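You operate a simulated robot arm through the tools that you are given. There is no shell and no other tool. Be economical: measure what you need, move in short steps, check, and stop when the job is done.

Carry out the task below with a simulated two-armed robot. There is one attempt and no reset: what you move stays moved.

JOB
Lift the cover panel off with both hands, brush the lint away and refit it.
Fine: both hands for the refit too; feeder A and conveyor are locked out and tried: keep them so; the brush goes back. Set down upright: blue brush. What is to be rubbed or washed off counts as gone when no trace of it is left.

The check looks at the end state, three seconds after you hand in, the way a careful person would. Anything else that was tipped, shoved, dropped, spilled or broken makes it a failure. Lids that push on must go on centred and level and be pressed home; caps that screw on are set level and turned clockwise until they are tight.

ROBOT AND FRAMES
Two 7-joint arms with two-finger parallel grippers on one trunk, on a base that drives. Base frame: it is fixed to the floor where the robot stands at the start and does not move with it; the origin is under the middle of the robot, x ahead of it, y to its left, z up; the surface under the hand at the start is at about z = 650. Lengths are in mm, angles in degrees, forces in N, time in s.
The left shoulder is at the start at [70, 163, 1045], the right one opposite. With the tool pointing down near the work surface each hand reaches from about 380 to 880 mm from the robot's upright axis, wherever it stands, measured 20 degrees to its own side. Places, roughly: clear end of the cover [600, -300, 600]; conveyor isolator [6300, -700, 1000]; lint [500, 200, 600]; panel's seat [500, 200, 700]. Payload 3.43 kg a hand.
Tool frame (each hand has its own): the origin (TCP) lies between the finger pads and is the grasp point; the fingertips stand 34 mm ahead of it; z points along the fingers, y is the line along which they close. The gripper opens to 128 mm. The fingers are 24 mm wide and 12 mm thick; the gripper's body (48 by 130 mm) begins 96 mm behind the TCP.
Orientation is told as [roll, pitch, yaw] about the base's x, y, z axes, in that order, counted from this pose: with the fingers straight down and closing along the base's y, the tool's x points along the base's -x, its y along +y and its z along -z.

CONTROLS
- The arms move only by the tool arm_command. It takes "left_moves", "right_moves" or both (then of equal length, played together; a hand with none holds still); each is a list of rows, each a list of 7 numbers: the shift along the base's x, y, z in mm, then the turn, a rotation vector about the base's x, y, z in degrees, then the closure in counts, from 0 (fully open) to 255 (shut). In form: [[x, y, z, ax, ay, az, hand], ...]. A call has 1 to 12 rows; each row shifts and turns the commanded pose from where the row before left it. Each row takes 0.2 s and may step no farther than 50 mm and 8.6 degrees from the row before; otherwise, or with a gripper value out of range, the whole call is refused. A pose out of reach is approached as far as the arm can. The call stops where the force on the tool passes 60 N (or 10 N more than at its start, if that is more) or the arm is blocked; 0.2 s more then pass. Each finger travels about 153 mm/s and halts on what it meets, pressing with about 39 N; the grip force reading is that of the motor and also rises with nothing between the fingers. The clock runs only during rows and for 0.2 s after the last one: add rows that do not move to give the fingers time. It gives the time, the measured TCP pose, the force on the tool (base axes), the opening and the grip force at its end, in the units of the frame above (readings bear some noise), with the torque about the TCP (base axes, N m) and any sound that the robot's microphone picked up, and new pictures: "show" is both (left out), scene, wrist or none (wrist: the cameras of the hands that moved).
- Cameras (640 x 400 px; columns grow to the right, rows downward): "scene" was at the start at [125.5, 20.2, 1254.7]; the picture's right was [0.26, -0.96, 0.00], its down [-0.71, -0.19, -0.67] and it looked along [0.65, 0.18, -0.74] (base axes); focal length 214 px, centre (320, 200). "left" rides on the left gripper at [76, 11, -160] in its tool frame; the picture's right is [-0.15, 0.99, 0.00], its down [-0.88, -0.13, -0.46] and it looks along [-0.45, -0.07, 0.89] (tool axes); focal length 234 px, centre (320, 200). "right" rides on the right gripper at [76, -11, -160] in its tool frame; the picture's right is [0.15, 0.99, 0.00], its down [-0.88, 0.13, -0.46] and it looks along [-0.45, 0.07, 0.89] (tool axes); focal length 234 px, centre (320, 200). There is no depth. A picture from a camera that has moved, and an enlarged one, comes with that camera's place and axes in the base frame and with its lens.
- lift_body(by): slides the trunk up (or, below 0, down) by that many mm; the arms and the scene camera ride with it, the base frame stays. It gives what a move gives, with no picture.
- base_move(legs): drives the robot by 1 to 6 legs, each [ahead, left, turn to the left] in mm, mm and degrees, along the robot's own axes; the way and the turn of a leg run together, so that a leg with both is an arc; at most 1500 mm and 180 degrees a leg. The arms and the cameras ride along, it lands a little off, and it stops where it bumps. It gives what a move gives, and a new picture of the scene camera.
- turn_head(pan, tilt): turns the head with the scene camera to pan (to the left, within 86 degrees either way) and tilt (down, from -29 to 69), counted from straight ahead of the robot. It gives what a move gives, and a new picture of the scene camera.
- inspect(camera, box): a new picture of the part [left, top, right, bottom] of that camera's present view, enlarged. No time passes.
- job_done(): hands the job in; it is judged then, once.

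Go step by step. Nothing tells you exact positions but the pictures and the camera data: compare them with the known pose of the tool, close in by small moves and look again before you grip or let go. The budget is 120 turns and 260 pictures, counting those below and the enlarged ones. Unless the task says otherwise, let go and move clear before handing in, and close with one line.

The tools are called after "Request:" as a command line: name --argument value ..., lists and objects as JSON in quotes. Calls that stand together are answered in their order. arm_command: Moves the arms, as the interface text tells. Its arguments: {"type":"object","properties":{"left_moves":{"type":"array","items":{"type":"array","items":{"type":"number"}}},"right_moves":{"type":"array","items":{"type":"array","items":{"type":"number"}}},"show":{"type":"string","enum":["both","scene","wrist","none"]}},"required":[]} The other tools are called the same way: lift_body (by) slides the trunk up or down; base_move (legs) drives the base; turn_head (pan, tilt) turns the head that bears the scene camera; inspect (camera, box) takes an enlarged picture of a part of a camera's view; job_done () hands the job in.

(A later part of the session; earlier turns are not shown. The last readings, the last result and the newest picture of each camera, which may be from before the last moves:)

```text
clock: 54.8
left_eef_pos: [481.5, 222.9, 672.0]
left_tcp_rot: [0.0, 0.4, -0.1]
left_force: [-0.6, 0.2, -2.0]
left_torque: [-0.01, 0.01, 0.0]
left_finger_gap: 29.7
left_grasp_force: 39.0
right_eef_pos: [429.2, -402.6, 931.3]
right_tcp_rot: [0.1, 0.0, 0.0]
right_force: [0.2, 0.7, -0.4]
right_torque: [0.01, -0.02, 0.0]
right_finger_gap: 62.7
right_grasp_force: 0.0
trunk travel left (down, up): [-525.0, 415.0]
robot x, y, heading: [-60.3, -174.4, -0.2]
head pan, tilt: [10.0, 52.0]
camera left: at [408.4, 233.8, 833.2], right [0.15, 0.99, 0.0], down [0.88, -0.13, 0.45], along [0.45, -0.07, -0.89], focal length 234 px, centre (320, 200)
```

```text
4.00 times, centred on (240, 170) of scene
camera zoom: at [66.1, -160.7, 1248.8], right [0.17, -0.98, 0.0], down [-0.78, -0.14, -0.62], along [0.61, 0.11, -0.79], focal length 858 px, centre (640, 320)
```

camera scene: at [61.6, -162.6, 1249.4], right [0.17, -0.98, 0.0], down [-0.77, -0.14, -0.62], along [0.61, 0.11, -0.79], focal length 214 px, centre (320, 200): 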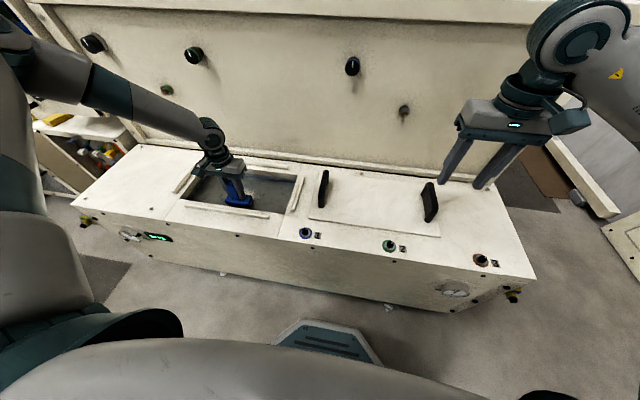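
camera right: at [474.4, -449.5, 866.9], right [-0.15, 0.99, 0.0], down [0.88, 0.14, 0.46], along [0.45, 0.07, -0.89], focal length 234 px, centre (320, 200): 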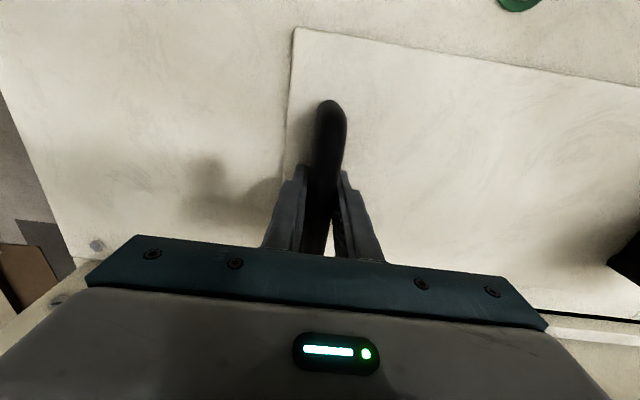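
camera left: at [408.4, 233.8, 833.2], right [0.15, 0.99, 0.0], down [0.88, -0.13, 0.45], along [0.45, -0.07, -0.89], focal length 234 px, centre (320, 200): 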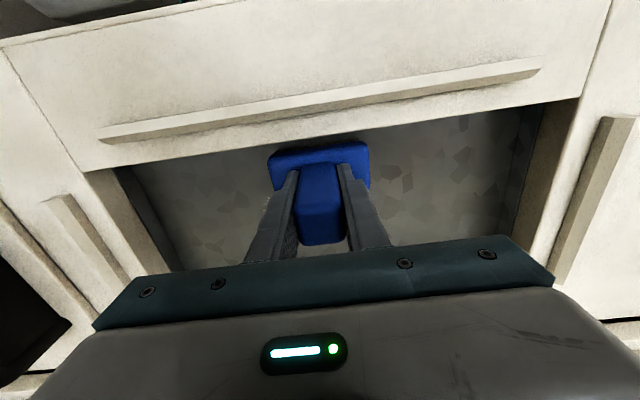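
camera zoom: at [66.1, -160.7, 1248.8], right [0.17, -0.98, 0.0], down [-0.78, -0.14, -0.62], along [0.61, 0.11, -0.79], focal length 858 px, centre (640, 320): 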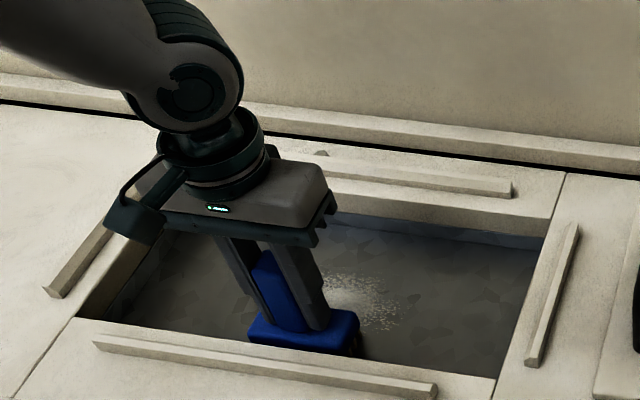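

Contact was lost after the arm's far limit. Lint remains over roughly x 510–590, y 150–260. I'll lift, drive 50 mm closer, and do strokes in two lanes.

Request:
arm_command --left_moves '[[10, 0, 40, 0, -0.4, 0, 255], [10, 0, 40, 0, 0, 0, 255], [0, 0, 20, 0, 0, 0, 255], [0, 0, 0, 0, 0, 0, 255]]' --show "none"

Request:
base_move --legs '[[50, 0, 0]]'

Request:
inspect --camera "scene" --box '[160, 120, 320, 220]'

```text
clock: 55.8
left_eef_pos: [501.0, 222.6, 772.7]
left_tcp_rot: [-0.1, -0.1, -0.1]
left_force: [0.8, -0.4, -1.6]
left_torque: [0.01, 0.03, 0.0]
left_finger_gap: 29.6
left_grasp_force: 38.7
right_eef_pos: [429.2, -401.6, 931.8]
right_tcp_rot: [0.1, 0.1, 0.0]
right_force: [-0.3, -0.3, -0.3]
right_torque: [0.0, 0.01, 0.0]
right_finger_gap: 62.8
right_grasp_force: 0.0
trunk travel left (down, up): [-525.0, 415.0]
robot x, y, heading: [-58.5, -175.9, 0.1]
head pan, tilt: [10.0, 52.0]
```

```text
clock: 56.7
left_eef_pos: [552.0, 223.3, 772.6]
left_tcp_rot: [-0.1, 0.1, -0.1]
left_force: [0.8, -0.5, -2.6]
left_torque: [-0.01, 0.0, 0.02]
left_finger_gap: 29.5
left_grasp_force: 38.5
right_eef_pos: [480.8, -401.8, 930.4]
right_tcp_rot: [0.1, 0.1, 0.0]
right_force: [0.1, -0.1, -0.4]
right_torque: [-0.02, 0.04, 0.03]
right_finger_gap: 62.9
right_grasp_force: 0.0
trunk travel left (down, up): [-525.0, 415.0]
robot x, y, heading: [-7.1, -172.6, -0.2]
head pan, tilt: [10.0, 52.0]
camera scene: at [117.1, -160.6, 1248.6], right [0.17, -0.98, 0.0], down [-0.78, -0.14, -0.61], along [0.6, 0.11, -0.79], focal length 214 px, centre (320, 200)
```

scene: 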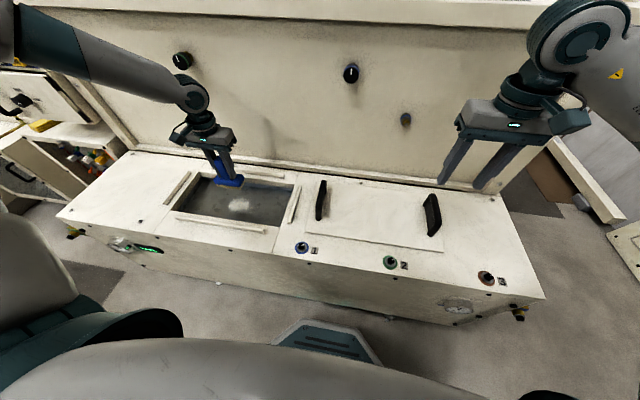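

```text
4.00 times, centred on (240, 170) of scene
camera zoom: at [117.1, -160.6, 1248.6], right [0.17, -0.98, 0.0], down [-0.78, -0.14, -0.61], along [0.6, 0.11, -0.79], focal length 858 px, centre (640, 320)
```

zoom: 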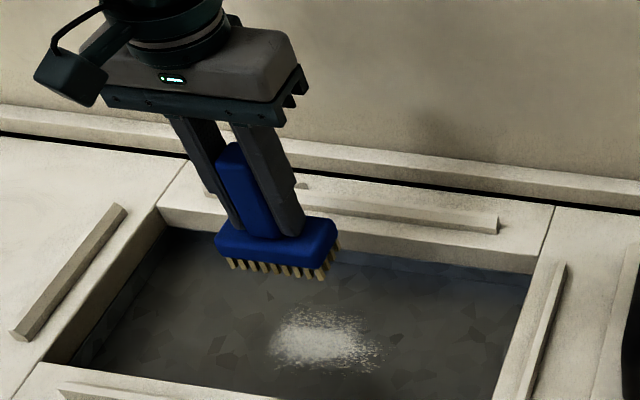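

Lint spans x 500–570, y 163–268. First lane at y≈195: descend at x≈490 and stroke to 580 and back with light pressure.

Request:
arm_command --left_moves '[[-30, -14, 0, 0, 0, 0, 255], [-32, -14, 0, 0, 0, 0, 255], [0, 0, -35, 0, 0, 0, 255], [0, 0, -35, 0, 0, 0, 255], [0, 0, -22, 0, 0, 0, 255], [0, 0, -5, 0, 0, 0, 255], [0, 0, -3, 0, 0, 0, 255], [0, 0, -2, 0, 0, 0, 255], [0, 0, 0, 0, 0, 0, 255]]' --show "none"

```text
clock: 58.7
left_eef_pos: [489.3, 194.9, 669.2]
left_tcp_rot: [0.0, 0.0, -0.1]
left_force: [-0.8, -0.4, -2.1]
left_torque: [-0.01, -0.03, 0.01]
left_finger_gap: 29.8
left_grasp_force: 39.0
right_eef_pos: [477.5, -401.9, 932.4]
right_tcp_rot: [0.2, 0.1, 0.0]
right_force: [0.4, -0.2, -0.4]
right_torque: [-0.04, 0.0, 0.0]
right_finger_gap: 62.6
right_grasp_force: 0.0
trunk travel left (down, up): [-525.0, 415.0]
robot x, y, heading: [-10.2, -172.2, 0.3]
head pan, tilt: [10.0, 52.0]
```

Request:
arm_command --left_moves '[[0, 0, -1, 0, 0, 0, 255], [0, 0, 0, 0, 0, 0, 255]]' --show "none"

Request:
arm_command --left_moves '[[0, 0, -1, 0, 0, 0, 255], [0, 0, 0, 0, 0, 0, 255]]' --show "none"

Request:
arm_command --left_moves '[[0, 0, -1, 0, 0, 0, 255], [0, 0, 0, 0, 0, 0, 255]]' --show "none"

```text
clock: 59.3
left_eef_pos: [490.1, 196.0, 669.5]
left_tcp_rot: [0.0, -0.1, 0.0]
left_force: [-1.6, -1.0, 4.9]
left_torque: [0.12, -0.04, 0.04]
left_finger_gap: 29.8
left_grasp_force: 39.2
right_eef_pos: [479.3, -402.1, 932.3]
right_tcp_rot: [0.1, 0.1, 0.0]
right_force: [-0.5, -0.3, 1.1]
right_torque: [0.0, -0.04, -0.02]
right_finger_gap: 62.9
right_grasp_force: 0.1
trunk travel left (down, up): [-525.0, 415.0]
robot x, y, heading: [-5.9, -169.9, 0.0]
head pan, tilt: [10.0, 52.0]
```

```text
clock: 59.9
left_eef_pos: [489.5, 194.5, 669.9]
left_tcp_rot: [-0.1, -0.2, -0.2]
left_force: [1.2, 4.3, 16.3]
left_torque: [0.11, -0.37, 0.07]
left_finger_gap: 29.5
left_grasp_force: 38.7
right_eef_pos: [478.1, -403.0, 932.2]
right_tcp_rot: [0.2, 0.0, 0.0]
right_force: [0.3, 0.1, 0.4]
right_torque: [0.02, 0.02, 0.04]
right_finger_gap: 62.7
right_grasp_force: 0.0
trunk travel left (down, up): [-525.0, 415.0]
robot x, y, heading: [-5.1, -171.5, 0.0]
head pan, tilt: [10.0, 52.0]
```

```text
clock: 60.5
left_eef_pos: [488.9, 194.9, 670.5]
left_tcp_rot: [0.0, -0.2, -0.1]
left_force: [1.8, 7.7, 30.8]
left_torque: [0.13, -0.84, 0.11]
left_finger_gap: 29.7
left_grasp_force: 39.0
right_eef_pos: [476.8, -403.0, 932.5]
right_tcp_rot: [0.2, -0.1, 0.1]
right_force: [0.8, 0.2, -0.6]
right_torque: [0.0, 0.0, -0.06]
right_finger_gap: 62.6
right_grasp_force: 0.1
trunk travel left (down, up): [-525.0, 415.0]
robot x, y, heading: [-8.0, -176.0, -0.0]
head pan, tilt: [10.0, 52.0]
```

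Contact pressure is about 30 N. Stroking forward and back along this lane.

Request:
arm_command --left_moves '[[6, 0, 0.5, 0, 0, 0, 255], [9, 0, 0, 0, 0, 0, 255], [9, 0, 0, 0, 0, 0, 255], [9, 0, 0, 0, 0, 0, 255], [9, 0, 0, 0, 0, 0, 255], [9, 0, 0, 0, 0, 0, 255], [9, 0, 0, 0, 0, 0, 255], [9, 0, 0, 0, 0, 0, 255], [9, 0, 0, 0, 0, 0, 255], [6, 0, 0, 0, 0, 0, 255], [0, 0, 0, 0, 0, 0, 255]]' --show "wrist"

Request:
arm_command --left_moves '[[-6, 0, 0, 0, 0, 0, 255], [-9, 0, 0, 0, 0, 0, 255], [-9, 0, 0, 0, 0, 0, 255], [-9, 0, 0, 0, 0, 0, 255], [-9, 0, 0, 0, 0, 0, 255], [-9, 0, 0, 0, 0, 0, 255], [-9, 0, 0, 0, 0, 0, 255], [-9, 0, 0, 0, 0, 0, 255], [-9, 0, 0, 0, 0, 0, 255], [-8, 0, 0, 0, 0, 0, 255], [0, 0, 0, 0, 0, 0, 255]]' --show "wrist"

Request:
inspect --camera "scene" --box '[160, 120, 320, 220]'

```text
clock: 61.3
left_eef_pos: [503.8, 194.9, 670.7]
left_tcp_rot: [0.1, 0.4, 0.1]
left_force: [-8.7, -0.5, 23.9]
left_torque: [-0.12, 0.09, 0.02]
left_finger_gap: 29.6
left_grasp_force: 38.5
right_eef_pos: [474.9, -401.4, 933.0]
right_tcp_rot: [0.1, -0.1, 0.1]
right_force: [-0.4, 0.3, -0.2]
right_torque: [-0.04, -0.02, 0.01]
right_finger_gap: 62.7
right_grasp_force: 0.2
trunk travel left (down, up): [-525.0, 415.0]
robot x, y, heading: [-8.6, -173.6, 0.3]
head pan, tilt: [10.0, 52.0]
stopped in row 3 (left hand): the force on the tool passed its limit at 62 N (the readings are from after the stop); the commanded pose is now the measured one
camera left: at [428.6, 205.1, 830.8], right [0.15, 0.99, 0.0], down [0.88, -0.13, 0.45], along [0.45, -0.07, -0.89], focal length 234 px, centre (320, 200)
```

left: 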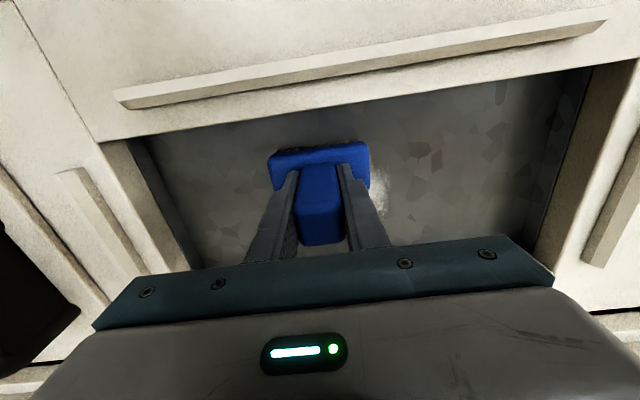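

```text
clock: 62.7
left_eef_pos: [466.9, 195.0, 671.6]
left_tcp_rot: [-0.1, -0.9, -0.2]
left_force: [10.2, -2.3, -8.6]
left_torque: [0.16, -0.5, 0.42]
left_finger_gap: 29.5
left_grasp_force: 39.2
right_eef_pos: [478.5, -402.1, 931.2]
right_tcp_rot: [0.0, 0.0, 0.0]
right_force: [-0.3, 0.6, 0.0]
right_torque: [0.01, -0.05, -0.01]
right_finger_gap: 62.5
right_grasp_force: 0.0
trunk travel left (down, up): [-525.0, 415.0]
robot x, y, heading: [-8.5, -173.4, 0.1]
head pan, tilt: [10.0, 52.0]
stopped in row 7 (left hand): the force on the tool passed its limit at 64 N (the readings are from after the stop); the commanded pose is now the measured one
camera left: at [388.8, 206.1, 830.2], right [0.15, 0.99, 0.0], down [0.87, -0.13, 0.47], along [0.47, -0.07, -0.88], focal length 234 px, centre (320, 200)
```

left: 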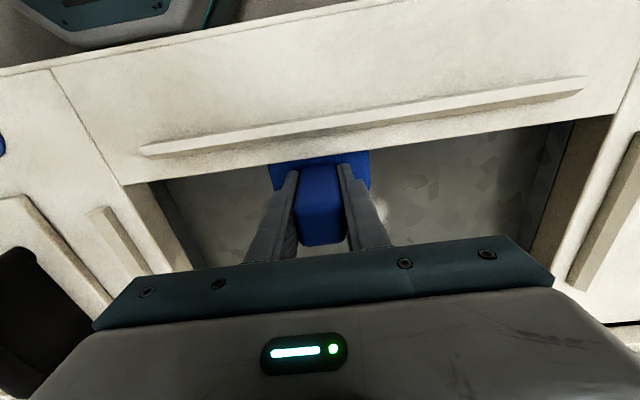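

```text
4.00 times, centred on (240, 170) of scene
camera zoom: at [115.5, -160.2, 1248.1], right [0.17, -0.99, 0.0], down [-0.78, -0.14, -0.62], along [0.61, 0.1, -0.79], focal length 858 px, centre (640, 320)
```

zoom: 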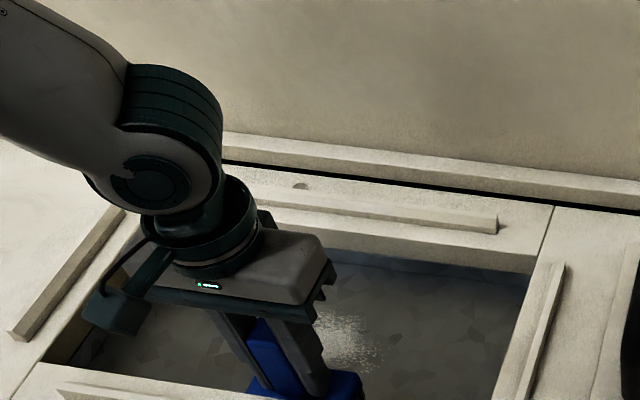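

The first stroke stopped on force, and the return ran into the front wall. I'll come off the wall, lift a little, and check the brush in the grip.

Request:
arm_command --left_moves '[[6, 0, 2, 0, 0.8, 0, 255], [9, 0, 10, 0, 0, 0, 255], [9, 0, 30, 0, 0, 0, 255], [0, 0, 40, 0, 0, 0, 255], [0, 0, 20, 0, 0, 0, 255], [0, 0, 0, 0, 0, 0, 255]]' --show "wrist"

Request:
inspect --camera "scene" --box '[160, 100, 320, 220]'

```text
clock: 64.1
left_eef_pos: [490.1, 194.4, 775.9]
left_tcp_rot: [0.0, 0.1, -0.2]
left_force: [0.1, -0.2, -1.3]
left_torque: [-0.02, 0.02, 0.01]
left_finger_gap: 29.6
left_grasp_force: 39.3
right_eef_pos: [479.1, -402.0, 931.9]
right_tcp_rot: [0.0, 0.1, 0.0]
right_force: [-0.3, -0.4, 0.4]
right_torque: [0.01, 0.01, 0.01]
right_finger_gap: 62.6
right_grasp_force: 0.0
trunk travel left (down, up): [-525.0, 415.0]
robot x, y, heading: [-9.8, -170.0, -0.0]
head pan, tilt: [10.0, 52.0]
camera left: at [414.4, 204.9, 934.4], right [0.15, 0.99, 0.0], down [0.88, -0.13, 0.45], along [0.45, -0.07, -0.89], focal length 234 px, centre (320, 200)
```

left: 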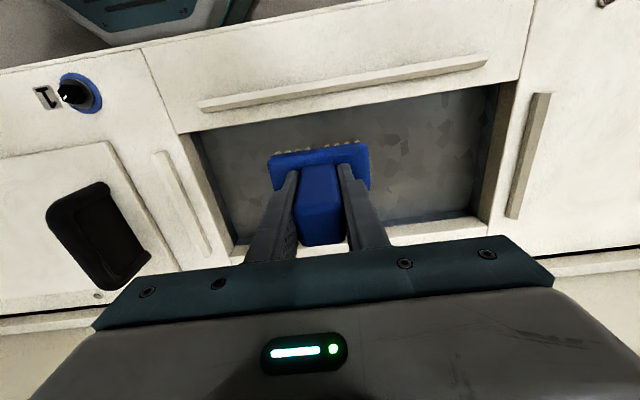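

```text
3.33 times, centred on (240, 160) of scene
camera zoom: at [115.8, -160.7, 1248.8], right [0.17, -0.99, 0.0], down [-0.78, -0.14, -0.62], along [0.61, 0.11, -0.79], focal length 715 px, centre (587, 333)
```

zoom: 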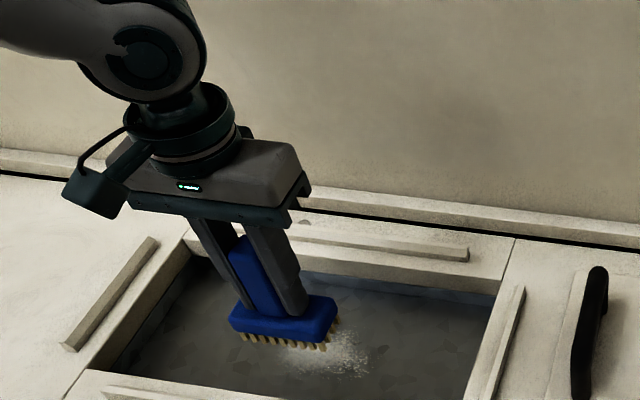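

The brush is still well held. Re-descend at x≈505 with lighter contact and shorter steps.

Request:
arm_command --left_moves '[[15, 3, 0, 0, 0, 0, 255], [0, 0, -40, 0, 0, 0, 255], [0, 0, -40, 0, 0, 0, 255], [0, 0, -20, 0, 0, 0, 255], [0, 0, -4, 0, 0, 0, 255], [0, 0, -2, 0, 0, 0, 255], [0, 0, 0, 0, 0, 0, 255]]' --show "none"

Request:
arm_command --left_moves '[[0, 0, -1, 0, 0, 0, 255], [0, 0, 0, 0, 0, 0, 255]]' --show "none"

```text
clock: 65.7
left_eef_pos: [505.9, 197.9, 669.7]
left_tcp_rot: [0.0, -0.3, -0.1]
left_force: [3.0, 3.3, 22.5]
left_torque: [-0.14, 0.18, 0.02]
left_finger_gap: 29.6
left_grasp_force: 38.7
right_eef_pos: [478.2, -403.4, 932.0]
right_tcp_rot: [0.1, -0.1, 0.0]
right_force: [0.1, 0.1, -0.3]
right_torque: [0.01, 0.04, 0.0]
right_finger_gap: 62.7
right_grasp_force: 0.1
trunk travel left (down, up): [-525.0, 415.0]
robot x, y, heading: [-6.9, -171.6, -0.3]
head pan, tilt: [10.0, 52.0]
```

```text
clock: 66.3
left_eef_pos: [504.6, 197.5, 669.3]
left_tcp_rot: [0.1, -0.4, -0.2]
left_force: [7.4, 7.3, 41.9]
left_torque: [-0.31, 0.08, 0.02]
left_finger_gap: 29.4
left_grasp_force: 39.2
right_eef_pos: [476.5, -404.3, 933.7]
right_tcp_rot: [0.1, -0.2, 0.1]
right_force: [0.0, -0.3, -0.1]
right_torque: [0.01, 0.03, 0.0]
right_finger_gap: 62.7
right_grasp_force: 0.0
trunk travel left (down, up): [-525.0, 415.0]
robot x, y, heading: [-8.8, -168.8, -0.1]
head pan, tilt: [10.0, 52.0]
```

Request:
arm_command --left_moves '[[0, 0, 1.2, 0, 0, 0, 255], [5, 0, 0, 0, 0, 0, 255], [7, 0, 0, 0, 0, 0, 255], [7, 0, 0, 0, 0, 0, 255], [7, 0, 0, 0, 0, 0, 255], [7, 0, 0, 0, 0, 0, 255], [7, 0, 0, 0, 0, 0, 255], [7, 0, 0, 0, 0, 0, 255], [7, 0, 0, 0, 0, 0, 255], [7, 0, 0, 0, 0, 0, 255], [7, 0, 0, 0, 0, 0, 255], [0, 0, 0, 0, 0, 0, 255]]' --show "wrist"

Request:
inspect --camera "scene" --box '[160, 120, 320, 220]'

```text
clock: 67.2
left_eef_pos: [505.9, 197.0, 671.1]
left_tcp_rot: [0.1, 0.9, 0.0]
left_force: [-17.6, 0.0, 42.2]
left_torque: [-0.1, 0.41, -0.18]
left_finger_gap: 29.4
left_grasp_force: 39.1
right_eef_pos: [474.9, -403.5, 933.0]
right_tcp_rot: [0.2, -0.2, 0.2]
right_force: [-0.5, 1.1, 0.5]
right_torque: [-0.03, 0.05, 0.02]
right_finger_gap: 63.0
right_grasp_force: 0.0
trunk travel left (down, up): [-525.0, 415.0]
robot x, y, heading: [-8.3, -174.1, 0.0]
head pan, tilt: [10.0, 52.0]
stopped in row 4 (left hand): the force on the tool passed its limit at 65 N (the readings are from after the stop); the commanded pose is now the measured one
camera left: at [432.8, 207.5, 831.2], right [0.15, 0.99, 0.0], down [0.89, -0.13, 0.44], along [0.44, -0.07, -0.9], focal length 234 px, centre (320, 200)
```

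left: 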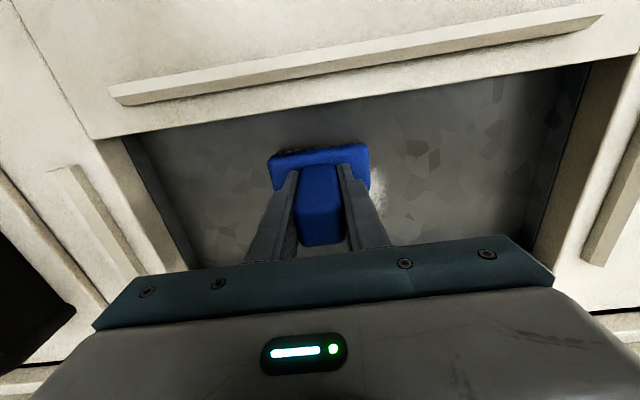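

```text
4.00 times, centred on (240, 170) of scene
camera zoom: at [110.0, -162.7, 1249.5], right [0.18, -0.98, 0.0], down [-0.77, -0.14, -0.62], along [0.61, 0.11, -0.79], focal length 858 px, centre (640, 320)
```

zoom: 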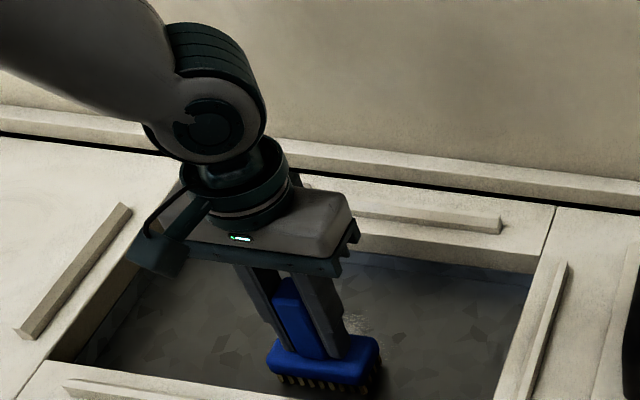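

Pushing digs in. I'll unload to a few newtons and continue gently.

Request:
arm_command --left_moves '[[0, 0, 3, 0, -0.6, 0, 255], [0, 0, 0, 0, 0, 0, 255], [0, 0, 0, 0, 0, 0, 255]]' --show "none"

Request:
arm_command --left_moves '[[5, 0, 0, 0, 0, 0, 255], [7, 0, 0, 0, 0, 0, 255], [7, 0, 0, 0, 0, 0, 255], [7, 0, 0, 0, 0, 0, 255], [7, 0, 0, 0, 0, 0, 255], [7, 0, 0, 0, 0, 0, 255], [7, 0, 0, 0, 0, 0, 255], [7, 0, 0, 0, 0, 0, 255], [7, 0, 0, 0, 0, 0, 255], [7, 0, 0, 0, 0, 0, 255], [0, 0, 0, 0, 0, 0, 255]]' --show "none"

Request:
inspect --camera "scene" --box '[160, 120, 320, 220]'

```text
clock: 68.0
left_eef_pos: [505.4, 197.2, 670.0]
left_tcp_rot: [0.1, 0.3, -0.1]
left_force: [-20.5, -3.9, 25.3]
left_torque: [-0.66, 0.88, -0.33]
left_finger_gap: 29.6
left_grasp_force: 38.9
right_eef_pos: [475.9, -402.0, 933.4]
right_tcp_rot: [0.1, -0.1, 0.1]
right_force: [-0.6, -0.6, 0.1]
right_torque: [0.01, -0.01, 0.03]
right_finger_gap: 62.8
right_grasp_force: 0.0
trunk travel left (down, up): [-525.0, 415.0]
robot x, y, heading: [-4.4, -173.3, -0.1]
head pan, tilt: [10.0, 52.0]
```

```text
clock: 70.4
left_eef_pos: [576.0, 197.1, 670.0]
left_tcp_rot: [0.0, 0.3, 0.0]
left_force: [-14.6, 0.3, 18.1]
left_torque: [-0.24, 0.63, -0.14]
left_finger_gap: 29.8
left_grasp_force: 38.9
right_eef_pos: [475.9, -402.0, 933.9]
right_tcp_rot: [0.0, -0.1, 0.0]
right_force: [-0.2, -0.1, -0.4]
right_torque: [0.0, 0.0, 0.04]
right_finger_gap: 62.8
right_grasp_force: 0.0
trunk travel left (down, up): [-525.0, 415.0]
robot x, y, heading: [-8.7, -177.1, 0.0]
head pan, tilt: [10.0, 52.0]
```

```text
4.00 times, centred on (240, 170) of scene
camera zoom: at [111.9, -161.9, 1249.2], right [0.17, -0.98, 0.0], down [-0.77, -0.14, -0.62], along [0.61, 0.11, -0.79], focal length 858 px, centre (640, 320)
```

zoom: 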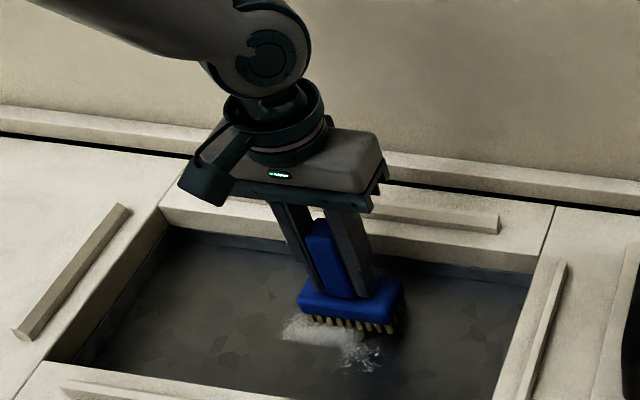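

A full stroke at about 18 N. Now the return stroke with slight extra down-feed.

Request:
arm_command --left_moves '[[-5, 0, -0.5, 0, 0, 0, 255], [-8, 0, 0, 0, 0, 0, 255], [-8, 0, 0, 0, 0, 0, 255], [-8, 0, 0, 0, 0, 0, 255], [-8, 0, 0, 0, 0, 0, 255], [-8, 0, 0, 0, 0, 0, 255], [-8, 0, 0, 0, 0, 0, 255], [-8, 0, 0, 0, 0, 0, 255], [-8, 0, 0, 0, 0, 0, 255], [-8, 0, 0, 0, 0, 0, 255], [-7, 0, 0, 0, 0, 0, 255], [0, 0, 0, 0, 0, 0, 255]]' --show "none"

Request:
inspect --camera "scene" --box '[160, 120, 320, 220]'

```text
clock: 73.0
left_eef_pos: [493.0, 198.6, 670.7]
left_tcp_rot: [0.2, 0.3, -0.1]
left_force: [16.6, -2.2, 21.8]
left_torque: [-0.41, -1.65, 0.04]
left_finger_gap: 29.7
left_grasp_force: 38.8
right_eef_pos: [477.2, -402.5, 931.4]
right_tcp_rot: [0.1, 0.0, 0.1]
right_force: [-0.1, 0.3, 0.1]
right_torque: [-0.02, -0.04, 0.01]
right_finger_gap: 62.4
right_grasp_force: 0.0
trunk travel left (down, up): [-525.0, 415.0]
robot x, y, heading: [-11.0, -172.6, -0.3]
head pan, tilt: [10.0, 52.0]
```

```text
4.00 times, centred on (240, 170) of scene
camera zoom: at [114.2, -162.4, 1248.9], right [0.17, -0.98, 0.0], down [-0.78, -0.14, -0.62], along [0.61, 0.11, -0.79], focal length 858 px, centre (640, 320)
```

zoom: 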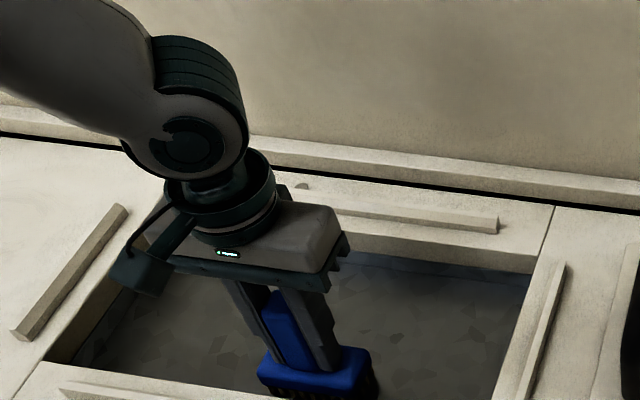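

This lane is clean. Sliding to the second lane (y≈243), then stroking forward.

Request:
arm_command --left_moves '[[2, 5, 1, 0, 0, 0, 255], [2, 8, 0, 0, 0, 0, 255], [0, 8, 0, 0, 0, 0, 255], [0, 8, 0, 0, 0, 0, 255], [0, 8, 0, 0, 0, 0, 255], [0, 8, 0, 0, 0, 0, 255], [0, 0, 0, 0, 0, 0, 255]]' --show "none"

Request:
arm_command --left_moves '[[3, 0, 0.5, 0, 0, 0, 255], [5, 0, 0, 0, 0, 0, 255], [7, 0, 0, 0, 0, 0, 255], [7, 0, 0, 0, 0, 0, 255], [7, 0, 0, 0, 0, 0, 255], [7, 0, 0, 0, 0, 0, 255], [7, 0, 0, 0, 0, 0, 255], [7, 0, 0, 0, 0, 0, 255], [7, 0, 0, 0, 0, 0, 255], [7, 0, 0, 0, 0, 0, 255], [7, 0, 0, 0, 0, 0, 255], [7, 0, 0, 0, 0, 0, 255]]' --show "none"

Request:
inspect --camera "scene" --box '[160, 120, 320, 220]'

```text
clock: 74.6
left_eef_pos: [497.4, 242.4, 670.0]
left_tcp_rot: [0.0, 0.3, -0.1]
left_force: [-1.0, -13.2, 15.3]
left_torque: [-0.9, -0.26, -0.24]
left_finger_gap: 29.3
left_grasp_force: 39.2
right_eef_pos: [478.1, -402.6, 931.8]
right_tcp_rot: [0.2, -0.1, 0.1]
right_force: [0.1, 0.6, 0.3]
right_torque: [-0.02, 0.03, 0.01]
right_finger_gap: 62.8
right_grasp_force: 0.1
trunk travel left (down, up): [-525.0, 415.0]
robot x, y, heading: [-9.2, -170.9, 0.0]
head pan, tilt: [10.0, 52.0]
```

```text
clock: 77.2
left_eef_pos: [575.0, 244.3, 670.6]
left_tcp_rot: [0.0, 0.4, 0.0]
left_force: [-2.7, -0.3, 5.0]
left_torque: [-0.02, 0.07, 0.02]
left_finger_gap: 29.8
left_grasp_force: 39.1
right_eef_pos: [478.1, -402.0, 931.5]
right_tcp_rot: [0.0, 0.0, 0.2]
right_force: [0.0, 0.4, -0.2]
right_torque: [0.01, 0.02, 0.0]
right_finger_gap: 62.9
right_grasp_force: 0.1
trunk travel left (down, up): [-525.0, 415.0]
robot x, y, heading: [-9.1, -171.8, 0.1]
head pan, tilt: [10.0, 52.0]
```

```text
4.00 times, centred on (240, 170) of scene
camera zoom: at [114.4, -161.2, 1248.9], right [0.17, -0.98, 0.0], down [-0.78, -0.14, -0.62], along [0.61, 0.11, -0.79], focal length 858 px, centre (640, 320)
```

zoom: 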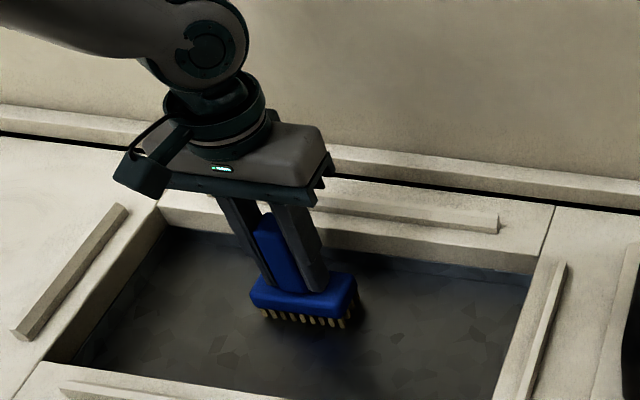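

Looks clean. One return stroke with a bit more pressure, then lift and inspect.

Request:
arm_command --left_moves '[[-5, -3, -1, 0, 0, 0, 255], [-8, -2, 0, 0, 0, 0, 255], [-8, -2, 0, 0, 0, 0, 255], [-8, -2, 0, 0, 0, 0, 255], [-8, -2, 0, 0, 0, 0, 255], [-8, -2, 0, 0, 0, 0, 255], [-8, 0, 0, 0, 0, 0, 255], [-8, 0, 0, 0, 0, 0, 255], [-8, 0, 0, 0, 0, 0, 255], [-6, 0, 0, 0, 0, 0, 255], [0, 0, 0, 0, 0, 0, 255]]' --show "none"

Request:
arm_command --left_moves '[[4, 0, 10, 0, -0.3, 0, 255], [4, 0, 40, 0, 0, 0, 255], [0, 0, 40, 0, 0, 0, 255], [0, 0, 40, 0, 0, 0, 255], [0, 40, 0, 0, 0, 0, 255], [0, 40, 0, 0, 0, 0, 255], [0, 40, 0, 0, 0, 0, 255], [0, 0, 0, 0, 0, 0, 255]]' --show "wrist"

Request:
inspect --camera "scene" --box '[160, 120, 320, 240]'

Request:
inspect --camera "left" --box '[0, 40, 320, 260]'

```text
clock: 79.6
left_eef_pos: [501.6, 231.2, 670.2]
left_tcp_rot: [0.1, 0.2, -0.1]
left_force: [20.4, 0.8, 23.2]
left_torque: [-0.2, -1.37, 0.15]
left_finger_gap: 29.6
left_grasp_force: 39.1
right_eef_pos: [478.4, -402.8, 931.6]
right_tcp_rot: [0.1, -0.1, 0.1]
right_force: [0.7, -0.1, 0.2]
right_torque: [-0.01, 0.04, -0.01]
right_finger_gap: 62.6
right_grasp_force: 0.0
trunk travel left (down, up): [-525.0, 415.0]
robot x, y, heading: [-7.4, -173.8, -0.0]
head pan, tilt: [10.0, 52.0]
```

```text
clock: 81.4
left_eef_pos: [509.1, 350.8, 799.1]
left_tcp_rot: [0.0, 0.1, 0.0]
left_force: [0.2, 0.5, -1.5]
left_torque: [0.02, 0.01, 0.02]
left_finger_gap: 29.7
left_grasp_force: 38.8
right_eef_pos: [479.3, -402.3, 932.0]
right_tcp_rot: [0.1, 0.2, 0.1]
right_force: [-0.8, -0.5, 0.0]
right_torque: [0.02, -0.02, 0.0]
right_finger_gap: 62.7
right_grasp_force: 0.1
trunk travel left (down, up): [-525.0, 415.0]
robot x, y, heading: [-7.6, -177.2, -0.3]
head pan, tilt: [10.0, 52.0]
camera left: at [434.5, 360.3, 959.8], right [0.15, 0.99, 0.0], down [0.88, -0.13, 0.45], along [0.45, -0.07, -0.89], focal length 234 px, centre (320, 200)
```

left: 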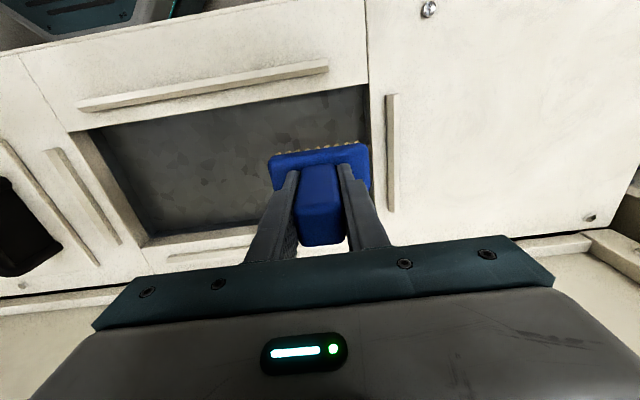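

```text
3.33 times, centred on (240, 180) of scene
camera zoom: at [115.3, -161.6, 1248.7], right [0.17, -0.98, 0.0], down [-0.78, -0.14, -0.62], along [0.61, 0.11, -0.79], focal length 715 px, centre (587, 267)
```

zoom: 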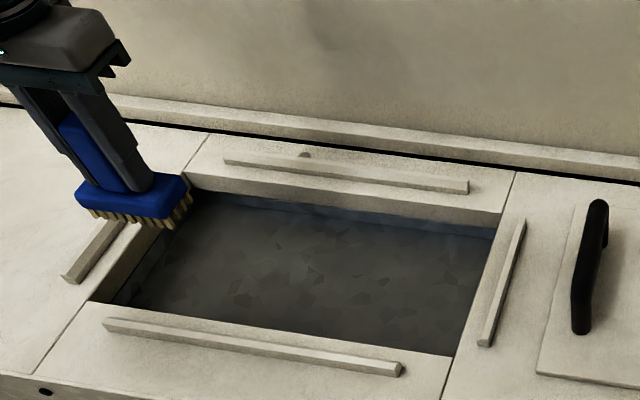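

```text
1.82 times, centred on (160, 150) of left
camera zoom: at [434.5, 360.3, 959.8], right [0.15, 0.99, 0.0], down [0.88, -0.13, 0.45], along [0.45, -0.07, -0.89], focal length 426 px, centre (611, 291)
```

zoom: 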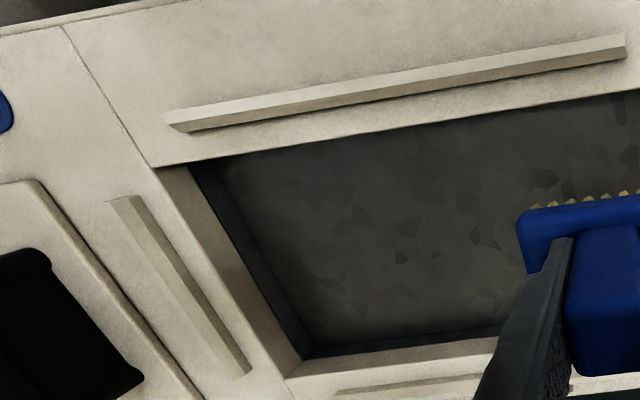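

No trace of lint is visible. Now the brush goes home: drive left, then set it down at (516, 636).

Request:
base_move --legs '[[0, 290, 0]]'

Request:
inspect --camera "scene" --box '[140, 120, 400, 280]'

```text
clock: 83.4
left_eef_pos: [509.0, 641.4, 800.0]
left_tcp_rot: [0.0, 0.1, 0.0]
left_force: [0.4, 0.1, -0.4]
left_torque: [-0.03, 0.02, 0.0]
left_finger_gap: 29.7
left_grasp_force: 39.1
right_eef_pos: [478.8, -109.9, 930.6]
right_tcp_rot: [0.0, 0.0, -0.1]
right_force: [-0.3, 0.4, -0.1]
right_torque: [-0.02, -0.03, 0.01]
right_finger_gap: 62.8
right_grasp_force: 0.0
trunk travel left (down, up): [-525.0, 415.0]
robot x, y, heading: [-7.5, 118.6, 0.1]
head pan, tilt: [10.0, 52.0]
camera scene: at [115.0, 131.5, 1248.8], right [0.17, -0.98, 0.0], down [-0.78, -0.14, -0.62], along [0.61, 0.11, -0.79], focal length 214 px, centre (320, 200)
```

scene: 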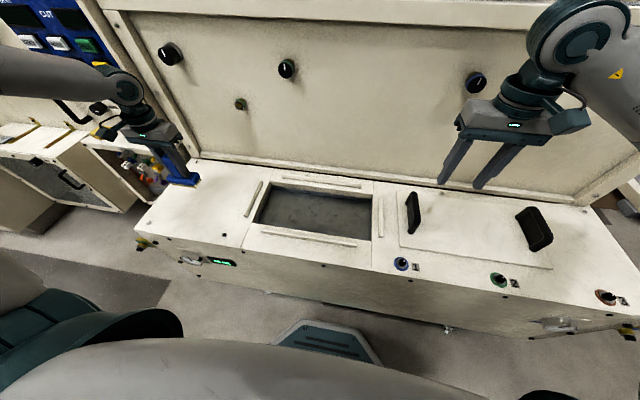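

```text
2.46 times, centred on (270, 200) of scene
camera zoom: at [115.0, 131.5, 1248.8], right [0.17, -0.98, 0.0], down [-0.78, -0.14, -0.62], along [0.61, 0.11, -0.79], focal length 528 px, centre (443, 200)
```

zoom: 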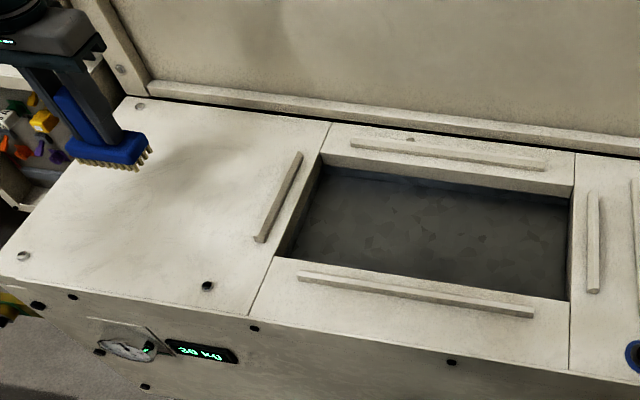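

The tray is clean. Lowering the brush to its home spot until it touches.

Request:
arm_command --left_moves '[[6, -5, -30, 0, 0, 0, 255], [0, 0, -30, 0, 0, 0, 255], [0, 0, -12, 0, 0, 0, 255], [0, 0, -4, 0, 0, 0, 255], [0, 0, -2, 0, 0, 0, 255], [0, 0, 0, 0, 0, 0, 255]]' --show "wrist"

Request:
inspect --camera "scene" --box '[140, 120, 260, 200]'

```text
clock: 84.8
left_eef_pos: [515.1, 637.4, 723.0]
left_tcp_rot: [0.1, 0.1, -0.1]
left_force: [0.2, 0.5, -1.6]
left_torque: [0.02, 0.04, 0.0]
left_finger_gap: 29.7
left_grasp_force: 38.9
right_eef_pos: [479.6, -110.0, 932.6]
right_tcp_rot: [0.0, 0.0, 0.1]
right_force: [-0.6, -1.3, -1.5]
right_torque: [-0.01, 0.03, 0.05]
right_finger_gap: 62.5
right_grasp_force: 0.1
trunk travel left (down, up): [-525.0, 415.0]
robot x, y, heading: [-9.8, 117.6, 0.1]
head pan, tilt: [10.0, 52.0]
camera left: at [440.8, 646.7, 882.3], right [0.15, 0.99, 0.0], down [0.88, -0.13, 0.45], along [0.45, -0.07, -0.89], focal length 234 px, centre (320, 200)
```

left: 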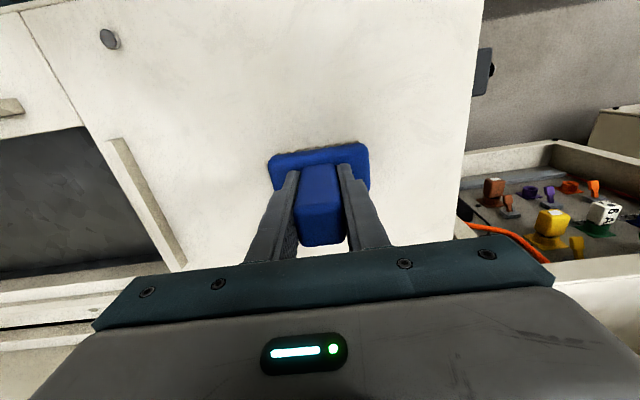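

```text
5.00 times, centred on (200, 160) of scene
camera zoom: at [114.9, 130.9, 1248.8], right [0.17, -0.98, 0.0], down [-0.78, -0.14, -0.62], along [0.61, 0.11, -0.79], focal length 1072 px, centre (920, 400)
```

zoom: 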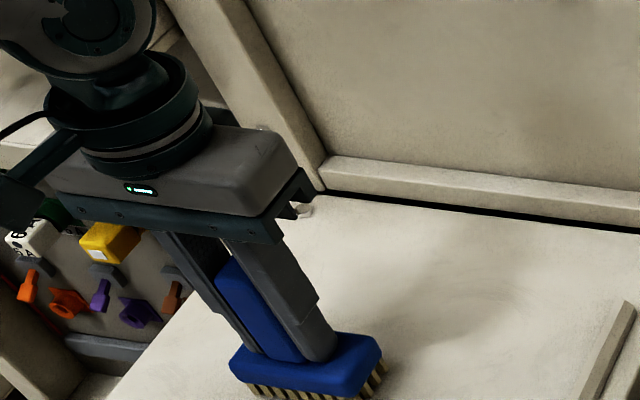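

Request:
arm_command --left_moves '[[0, 0, -1.5, 0, 0, 0, 255], [0, 0, -1, 0, 0, 0, 255], [0, 0, 0, 0, 0, 0, 255]]' --show "none"

Request:
arm_command --left_moves '[[0, 0, -1, 0, 0, 0, 255], [0, 0, 0, 0, 0, 0, 255]]' --show "none"

```text
clock: 85.6
left_eef_pos: [515.3, 637.0, 721.0]
left_tcp_rot: [0.1, 0.0, -0.1]
left_force: [-1.1, 2.3, 5.6]
left_torque: [-0.08, 0.2, -0.06]
left_finger_gap: 29.5
left_grasp_force: 38.9
right_eef_pos: [478.7, -110.6, 932.0]
right_tcp_rot: [0.2, 0.1, 0.1]
right_force: [0.4, -0.1, -0.5]
right_torque: [0.02, -0.01, -0.04]
right_finger_gap: 62.6
right_grasp_force: 0.1
trunk travel left (down, up): [-525.0, 415.0]
robot x, y, heading: [-8.7, 116.7, -0.2]
head pan, tilt: [10.0, 52.0]
```

```text
clock: 86.2
left_eef_pos: [515.7, 637.2, 721.1]
left_tcp_rot: [0.0, 0.0, -0.1]
left_force: [1.2, 5.7, 18.4]
left_torque: [-0.14, 0.3, -0.08]
left_finger_gap: 29.5
left_grasp_force: 38.3
right_eef_pos: [478.2, -111.2, 933.4]
right_tcp_rot: [0.1, -0.1, 0.1]
right_force: [0.3, 0.3, 0.3]
right_torque: [-0.02, -0.02, 0.02]
right_finger_gap: 62.6
right_grasp_force: 0.1
trunk travel left (down, up): [-525.0, 415.0]
robot x, y, heading: [-5.4, 119.7, -0.0]
head pan, tilt: [10.0, 52.0]
```

The brush is down with about 18 N. I'll ease slightly, open, and rise straight up.

Request:
arm_command --left_moves '[[0, -0.3, 0.7, 0, 0, 0, 255], [0, 0, 0, 0, 0, 0, 200], [0, 0, 0, 0, 0, 0, 150], [0, 0, 0, 0, 0, 0, 80], [0, 0, 10, 0, 0, 0, 80], [0, 0, 40, 0, 0, 0, 80], [0, 0, 40, 0, 0, 0, 80], [0, 0, 40, 0, 0, 0, 80], [0, 0, 0, 0, 0, 0, 80]]' --show "wrist"

Request:
inspect --camera "scene" --box '[140, 120, 260, 200]'

```text
clock: 88.2
left_eef_pos: [517.1, 636.5, 847.4]
left_tcp_rot: [0.0, 0.2, -0.1]
left_force: [0.0, -0.9, 0.3]
left_torque: [-0.01, -0.02, 0.01]
left_finger_gap: 88.0
left_grasp_force: 0.1
right_eef_pos: [479.2, -110.1, 931.6]
right_tcp_rot: [0.0, 0.0, 0.1]
right_force: [0.0, 0.1, 0.5]
right_torque: [-0.05, -0.01, 0.02]
right_finger_gap: 62.7
right_grasp_force: 0.0
trunk travel left (down, up): [-525.0, 415.0]
robot x, y, heading: [-5.8, 118.1, -0.2]
head pan, tilt: [10.0, 52.0]
camera left: at [442.0, 646.7, 1008.1], right [0.15, 0.99, 0.0], down [0.88, -0.13, 0.45], along [0.45, -0.07, -0.89], focal length 234 px, centre (320, 200)
```

left: 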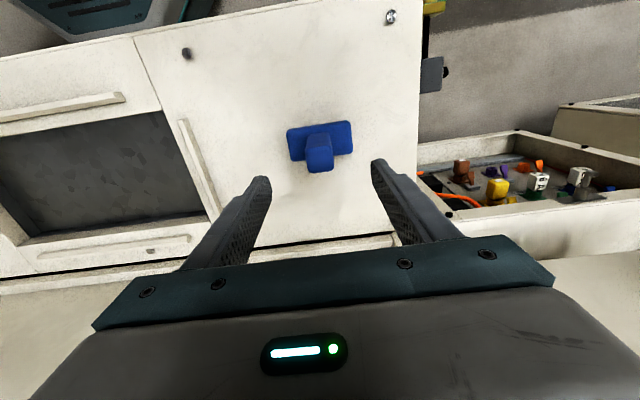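

```text
5.00 times, centred on (200, 160) of scene
camera zoom: at [115.5, 131.2, 1248.7], right [0.17, -0.98, 0.0], down [-0.78, -0.14, -0.61], along [0.61, 0.11, -0.79], focal length 1072 px, centre (920, 400)
```

zoom: 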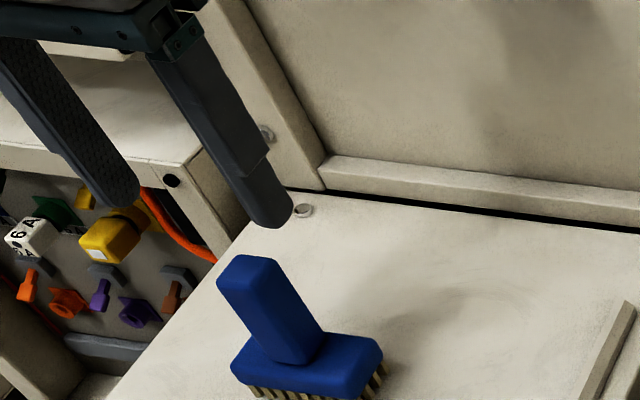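

The brush stands upright at home. Now both hands return to the panel: set the hand spacing, then drive right, inspecting the tray on the way.

Request:
arm_command --left_moves '[[6, -24, -3, 0, 0, 0, 100], [6, -24, -3, 0, 0, 0, 100], [6, -24, -3, 0, 0, 0, 100], [6, -24, -3, 0, 0, 0, 100], [6, -22, -3, 0, 0, 0, 100]]' --right_moves '[[14, 33, -20, 0, 0, 0, 100], [14, 33, -20, 0, 0, 0, 100], [14, 33, -20, 0, 0, 0, 100], [14, 33, -20, 0, 0, 0, 100], [12, 33, -20, 0, 0, 0, 100]]' --show "none"

Request:
base_move --legs '[[0, -290, 0]]'

Request:
inspect --camera "left" --box '[60, 0, 580, 260]'

Request:
base_move --legs '[[0, -310, 0]]'

```text
clock: 89.4
left_eef_pos: [546.4, 517.1, 834.4]
left_tcp_rot: [0.0, 0.2, -0.1]
left_force: [0.5, -0.1, 0.2]
left_torque: [0.0, 0.01, 0.03]
left_finger_gap: 77.8
left_grasp_force: 0.0
right_eef_pos: [549.2, 55.6, 832.8]
right_tcp_rot: [0.0, 0.1, 0.2]
right_force: [-0.2, -0.4, -0.4]
right_torque: [0.03, 0.02, -0.02]
right_finger_gap: 77.8
right_grasp_force: 0.0
trunk travel left (down, up): [-525.0, 415.0]
robot x, y, heading: [-6.3, 118.6, -0.0]
head pan, tilt: [10.0, 52.0]
```

```text
clock: 91.4
left_eef_pos: [545.2, 229.1, 834.9]
left_tcp_rot: [0.1, 0.1, 0.2]
left_force: [0.4, -0.4, -0.3]
left_torque: [0.03, 0.02, -0.02]
left_finger_gap: 77.8
left_grasp_force: 0.1
right_eef_pos: [549.8, -233.4, 833.1]
right_tcp_rot: [0.1, 0.0, 0.2]
right_force: [-0.3, 0.1, 0.4]
right_torque: [0.03, -0.02, 0.01]
right_finger_gap: 78.0
right_grasp_force: 0.0
trunk travel left (down, up): [-525.0, 415.0]
robot x, y, heading: [-5.1, -172.4, -0.2]
head pan, tilt: [10.0, 52.0]
camera scene: at [115.4, -159.6, 1248.8], right [0.18, -0.98, 0.0], down [-0.78, -0.14, -0.62], along [0.61, 0.11, -0.79], focal length 214 px, centre (320, 200)
```

scene: 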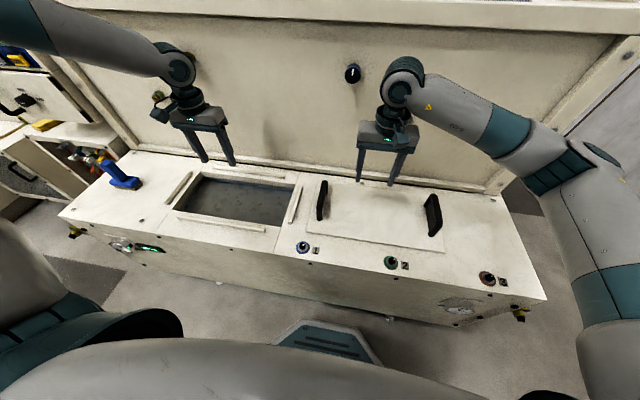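

```text
1.23 times, centred on (320, 130) of left
camera zoom: at [470.4, 239.2, 994.3], right [0.14, 0.99, 0.0], down [0.88, -0.13, 0.45], along [0.45, -0.06, -0.89], focal length 288 px, centre (320, 286)
```

zoom: 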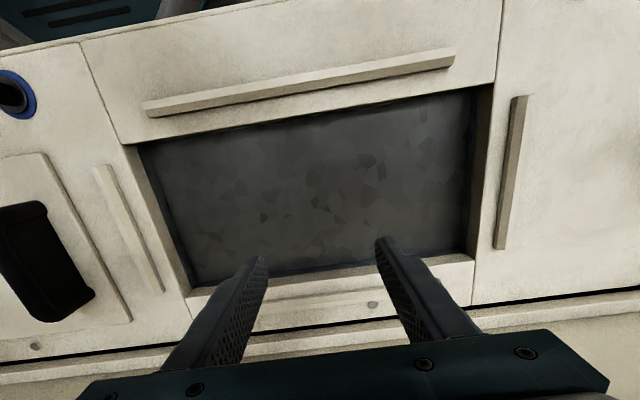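

```text
clock: 93.5
left_eef_pos: [545.8, -79.4, 834.4]
left_tcp_rot: [0.1, 0.0, 0.2]
left_force: [-0.1, 0.4, -0.6]
left_torque: [0.02, -0.04, -0.03]
left_finger_gap: 77.9
left_grasp_force: 0.1
right_eef_pos: [550.8, -542.2, 832.9]
right_tcp_rot: [0.2, 0.0, 0.3]
right_force: [-0.8, 0.2, 0.1]
right_torque: [0.03, -0.03, 0.04]
right_finger_gap: 77.9
right_grasp_force: 0.0
trunk travel left (down, up): [-525.0, 415.0]
robot x, y, heading: [-11.3, -481.5, 0.1]
head pan, tilt: [10.0, 52.0]
camera scene: at [116.5, -468.6, 1248.8], right [0.18, -0.98, 0.0], down [-0.78, -0.14, -0.62], along [0.61, 0.11, -0.79], focal length 214 px, centre (320, 200)
```

scene: 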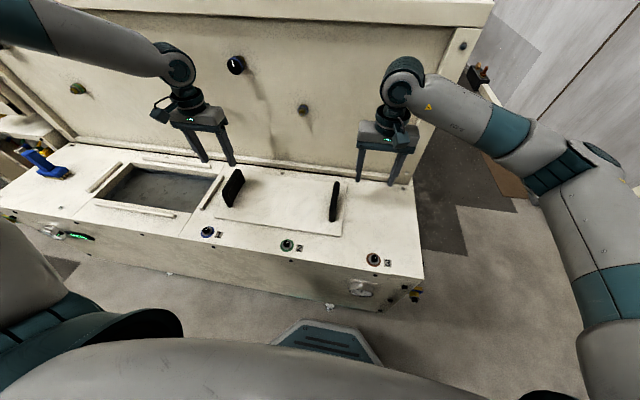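

The tray is clean. Now align hands over the panel handles at (548.5, −87) and (548.5, −438).

Request:
arm_command --left_moves '[[1, -3, 0, 0, 0, 0, 100], [1, -3, 0, 0, 0, 0, 100], [1, -2, 0, 0, 0, 0, 100], [0, 0, -35, 0, 0, 0, 100], [0, 0, -35, 0, 0, 0, 100], [0, 0, -23, 0, 0, 0, 100], [0, 0, 0, 0, 0, 0, 100]]' --right_moves '[[-1, 35, 0, 0, 0, 0, 100], [-1, 35, 0, 0, 0, 0, 100], [0, 34, 0, 0, 0, 0, 100], [0, 0, -35, 0, 0, 0, 100], [0, 0, -35, 0, 0, 0, 100], [0, 0, -22, 0, 0, 0, 100], [0, 0, 0, 0, 0, 0, 100]]' --show "wrist"

```text
clock: 95.1
left_eef_pos: [549.1, -88.7, 741.1]
left_tcp_rot: [-0.1, 0.1, 0.2]
left_force: [-0.5, 0.4, 0.6]
left_torque: [-0.02, 0.02, 0.01]
left_finger_gap: 77.8
left_grasp_force: 0.1
right_eef_pos: [547.8, -436.4, 742.0]
right_tcp_rot: [0.1, 0.1, 0.2]
right_force: [-0.2, -0.2, 0.9]
right_torque: [-0.02, -0.02, -0.02]
right_finger_gap: 77.8
right_grasp_force: 0.1
trunk travel left (down, up): [-525.0, 415.0]
robot x, y, heading: [-10.3, -479.9, 0.4]
head pan, tilt: [10.0, 52.0]
camera right: at [473.2, -449.0, 901.4], right [-0.15, 0.99, 0.0], down [0.88, 0.13, 0.46], along [0.45, 0.07, -0.89], focal length 234 px, centre (320, 200)
camera left: at [474.1, -78.8, 901.5], right [0.14, 0.99, 0.0], down [0.88, -0.13, 0.45], along [0.45, -0.07, -0.89], focal length 234 px, centre (320, 200)
```

right: 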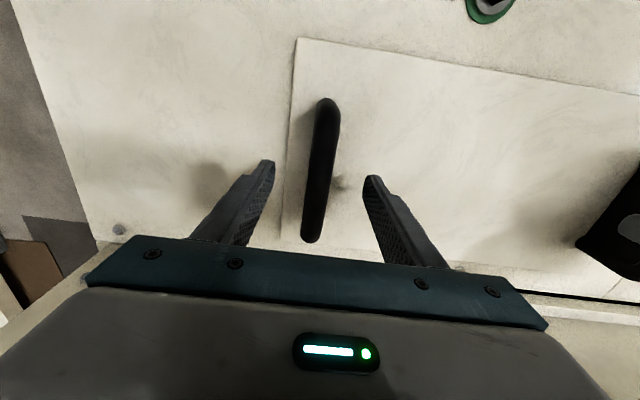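
left: 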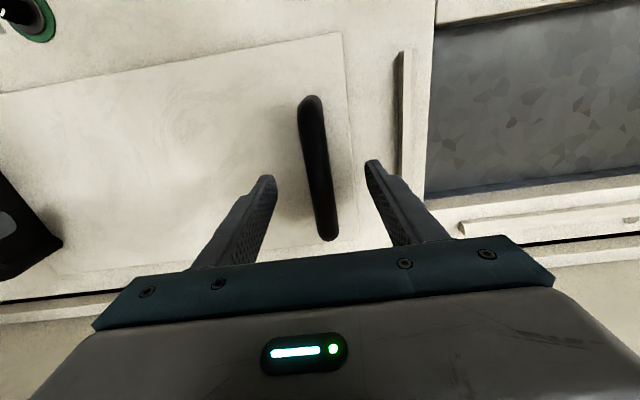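

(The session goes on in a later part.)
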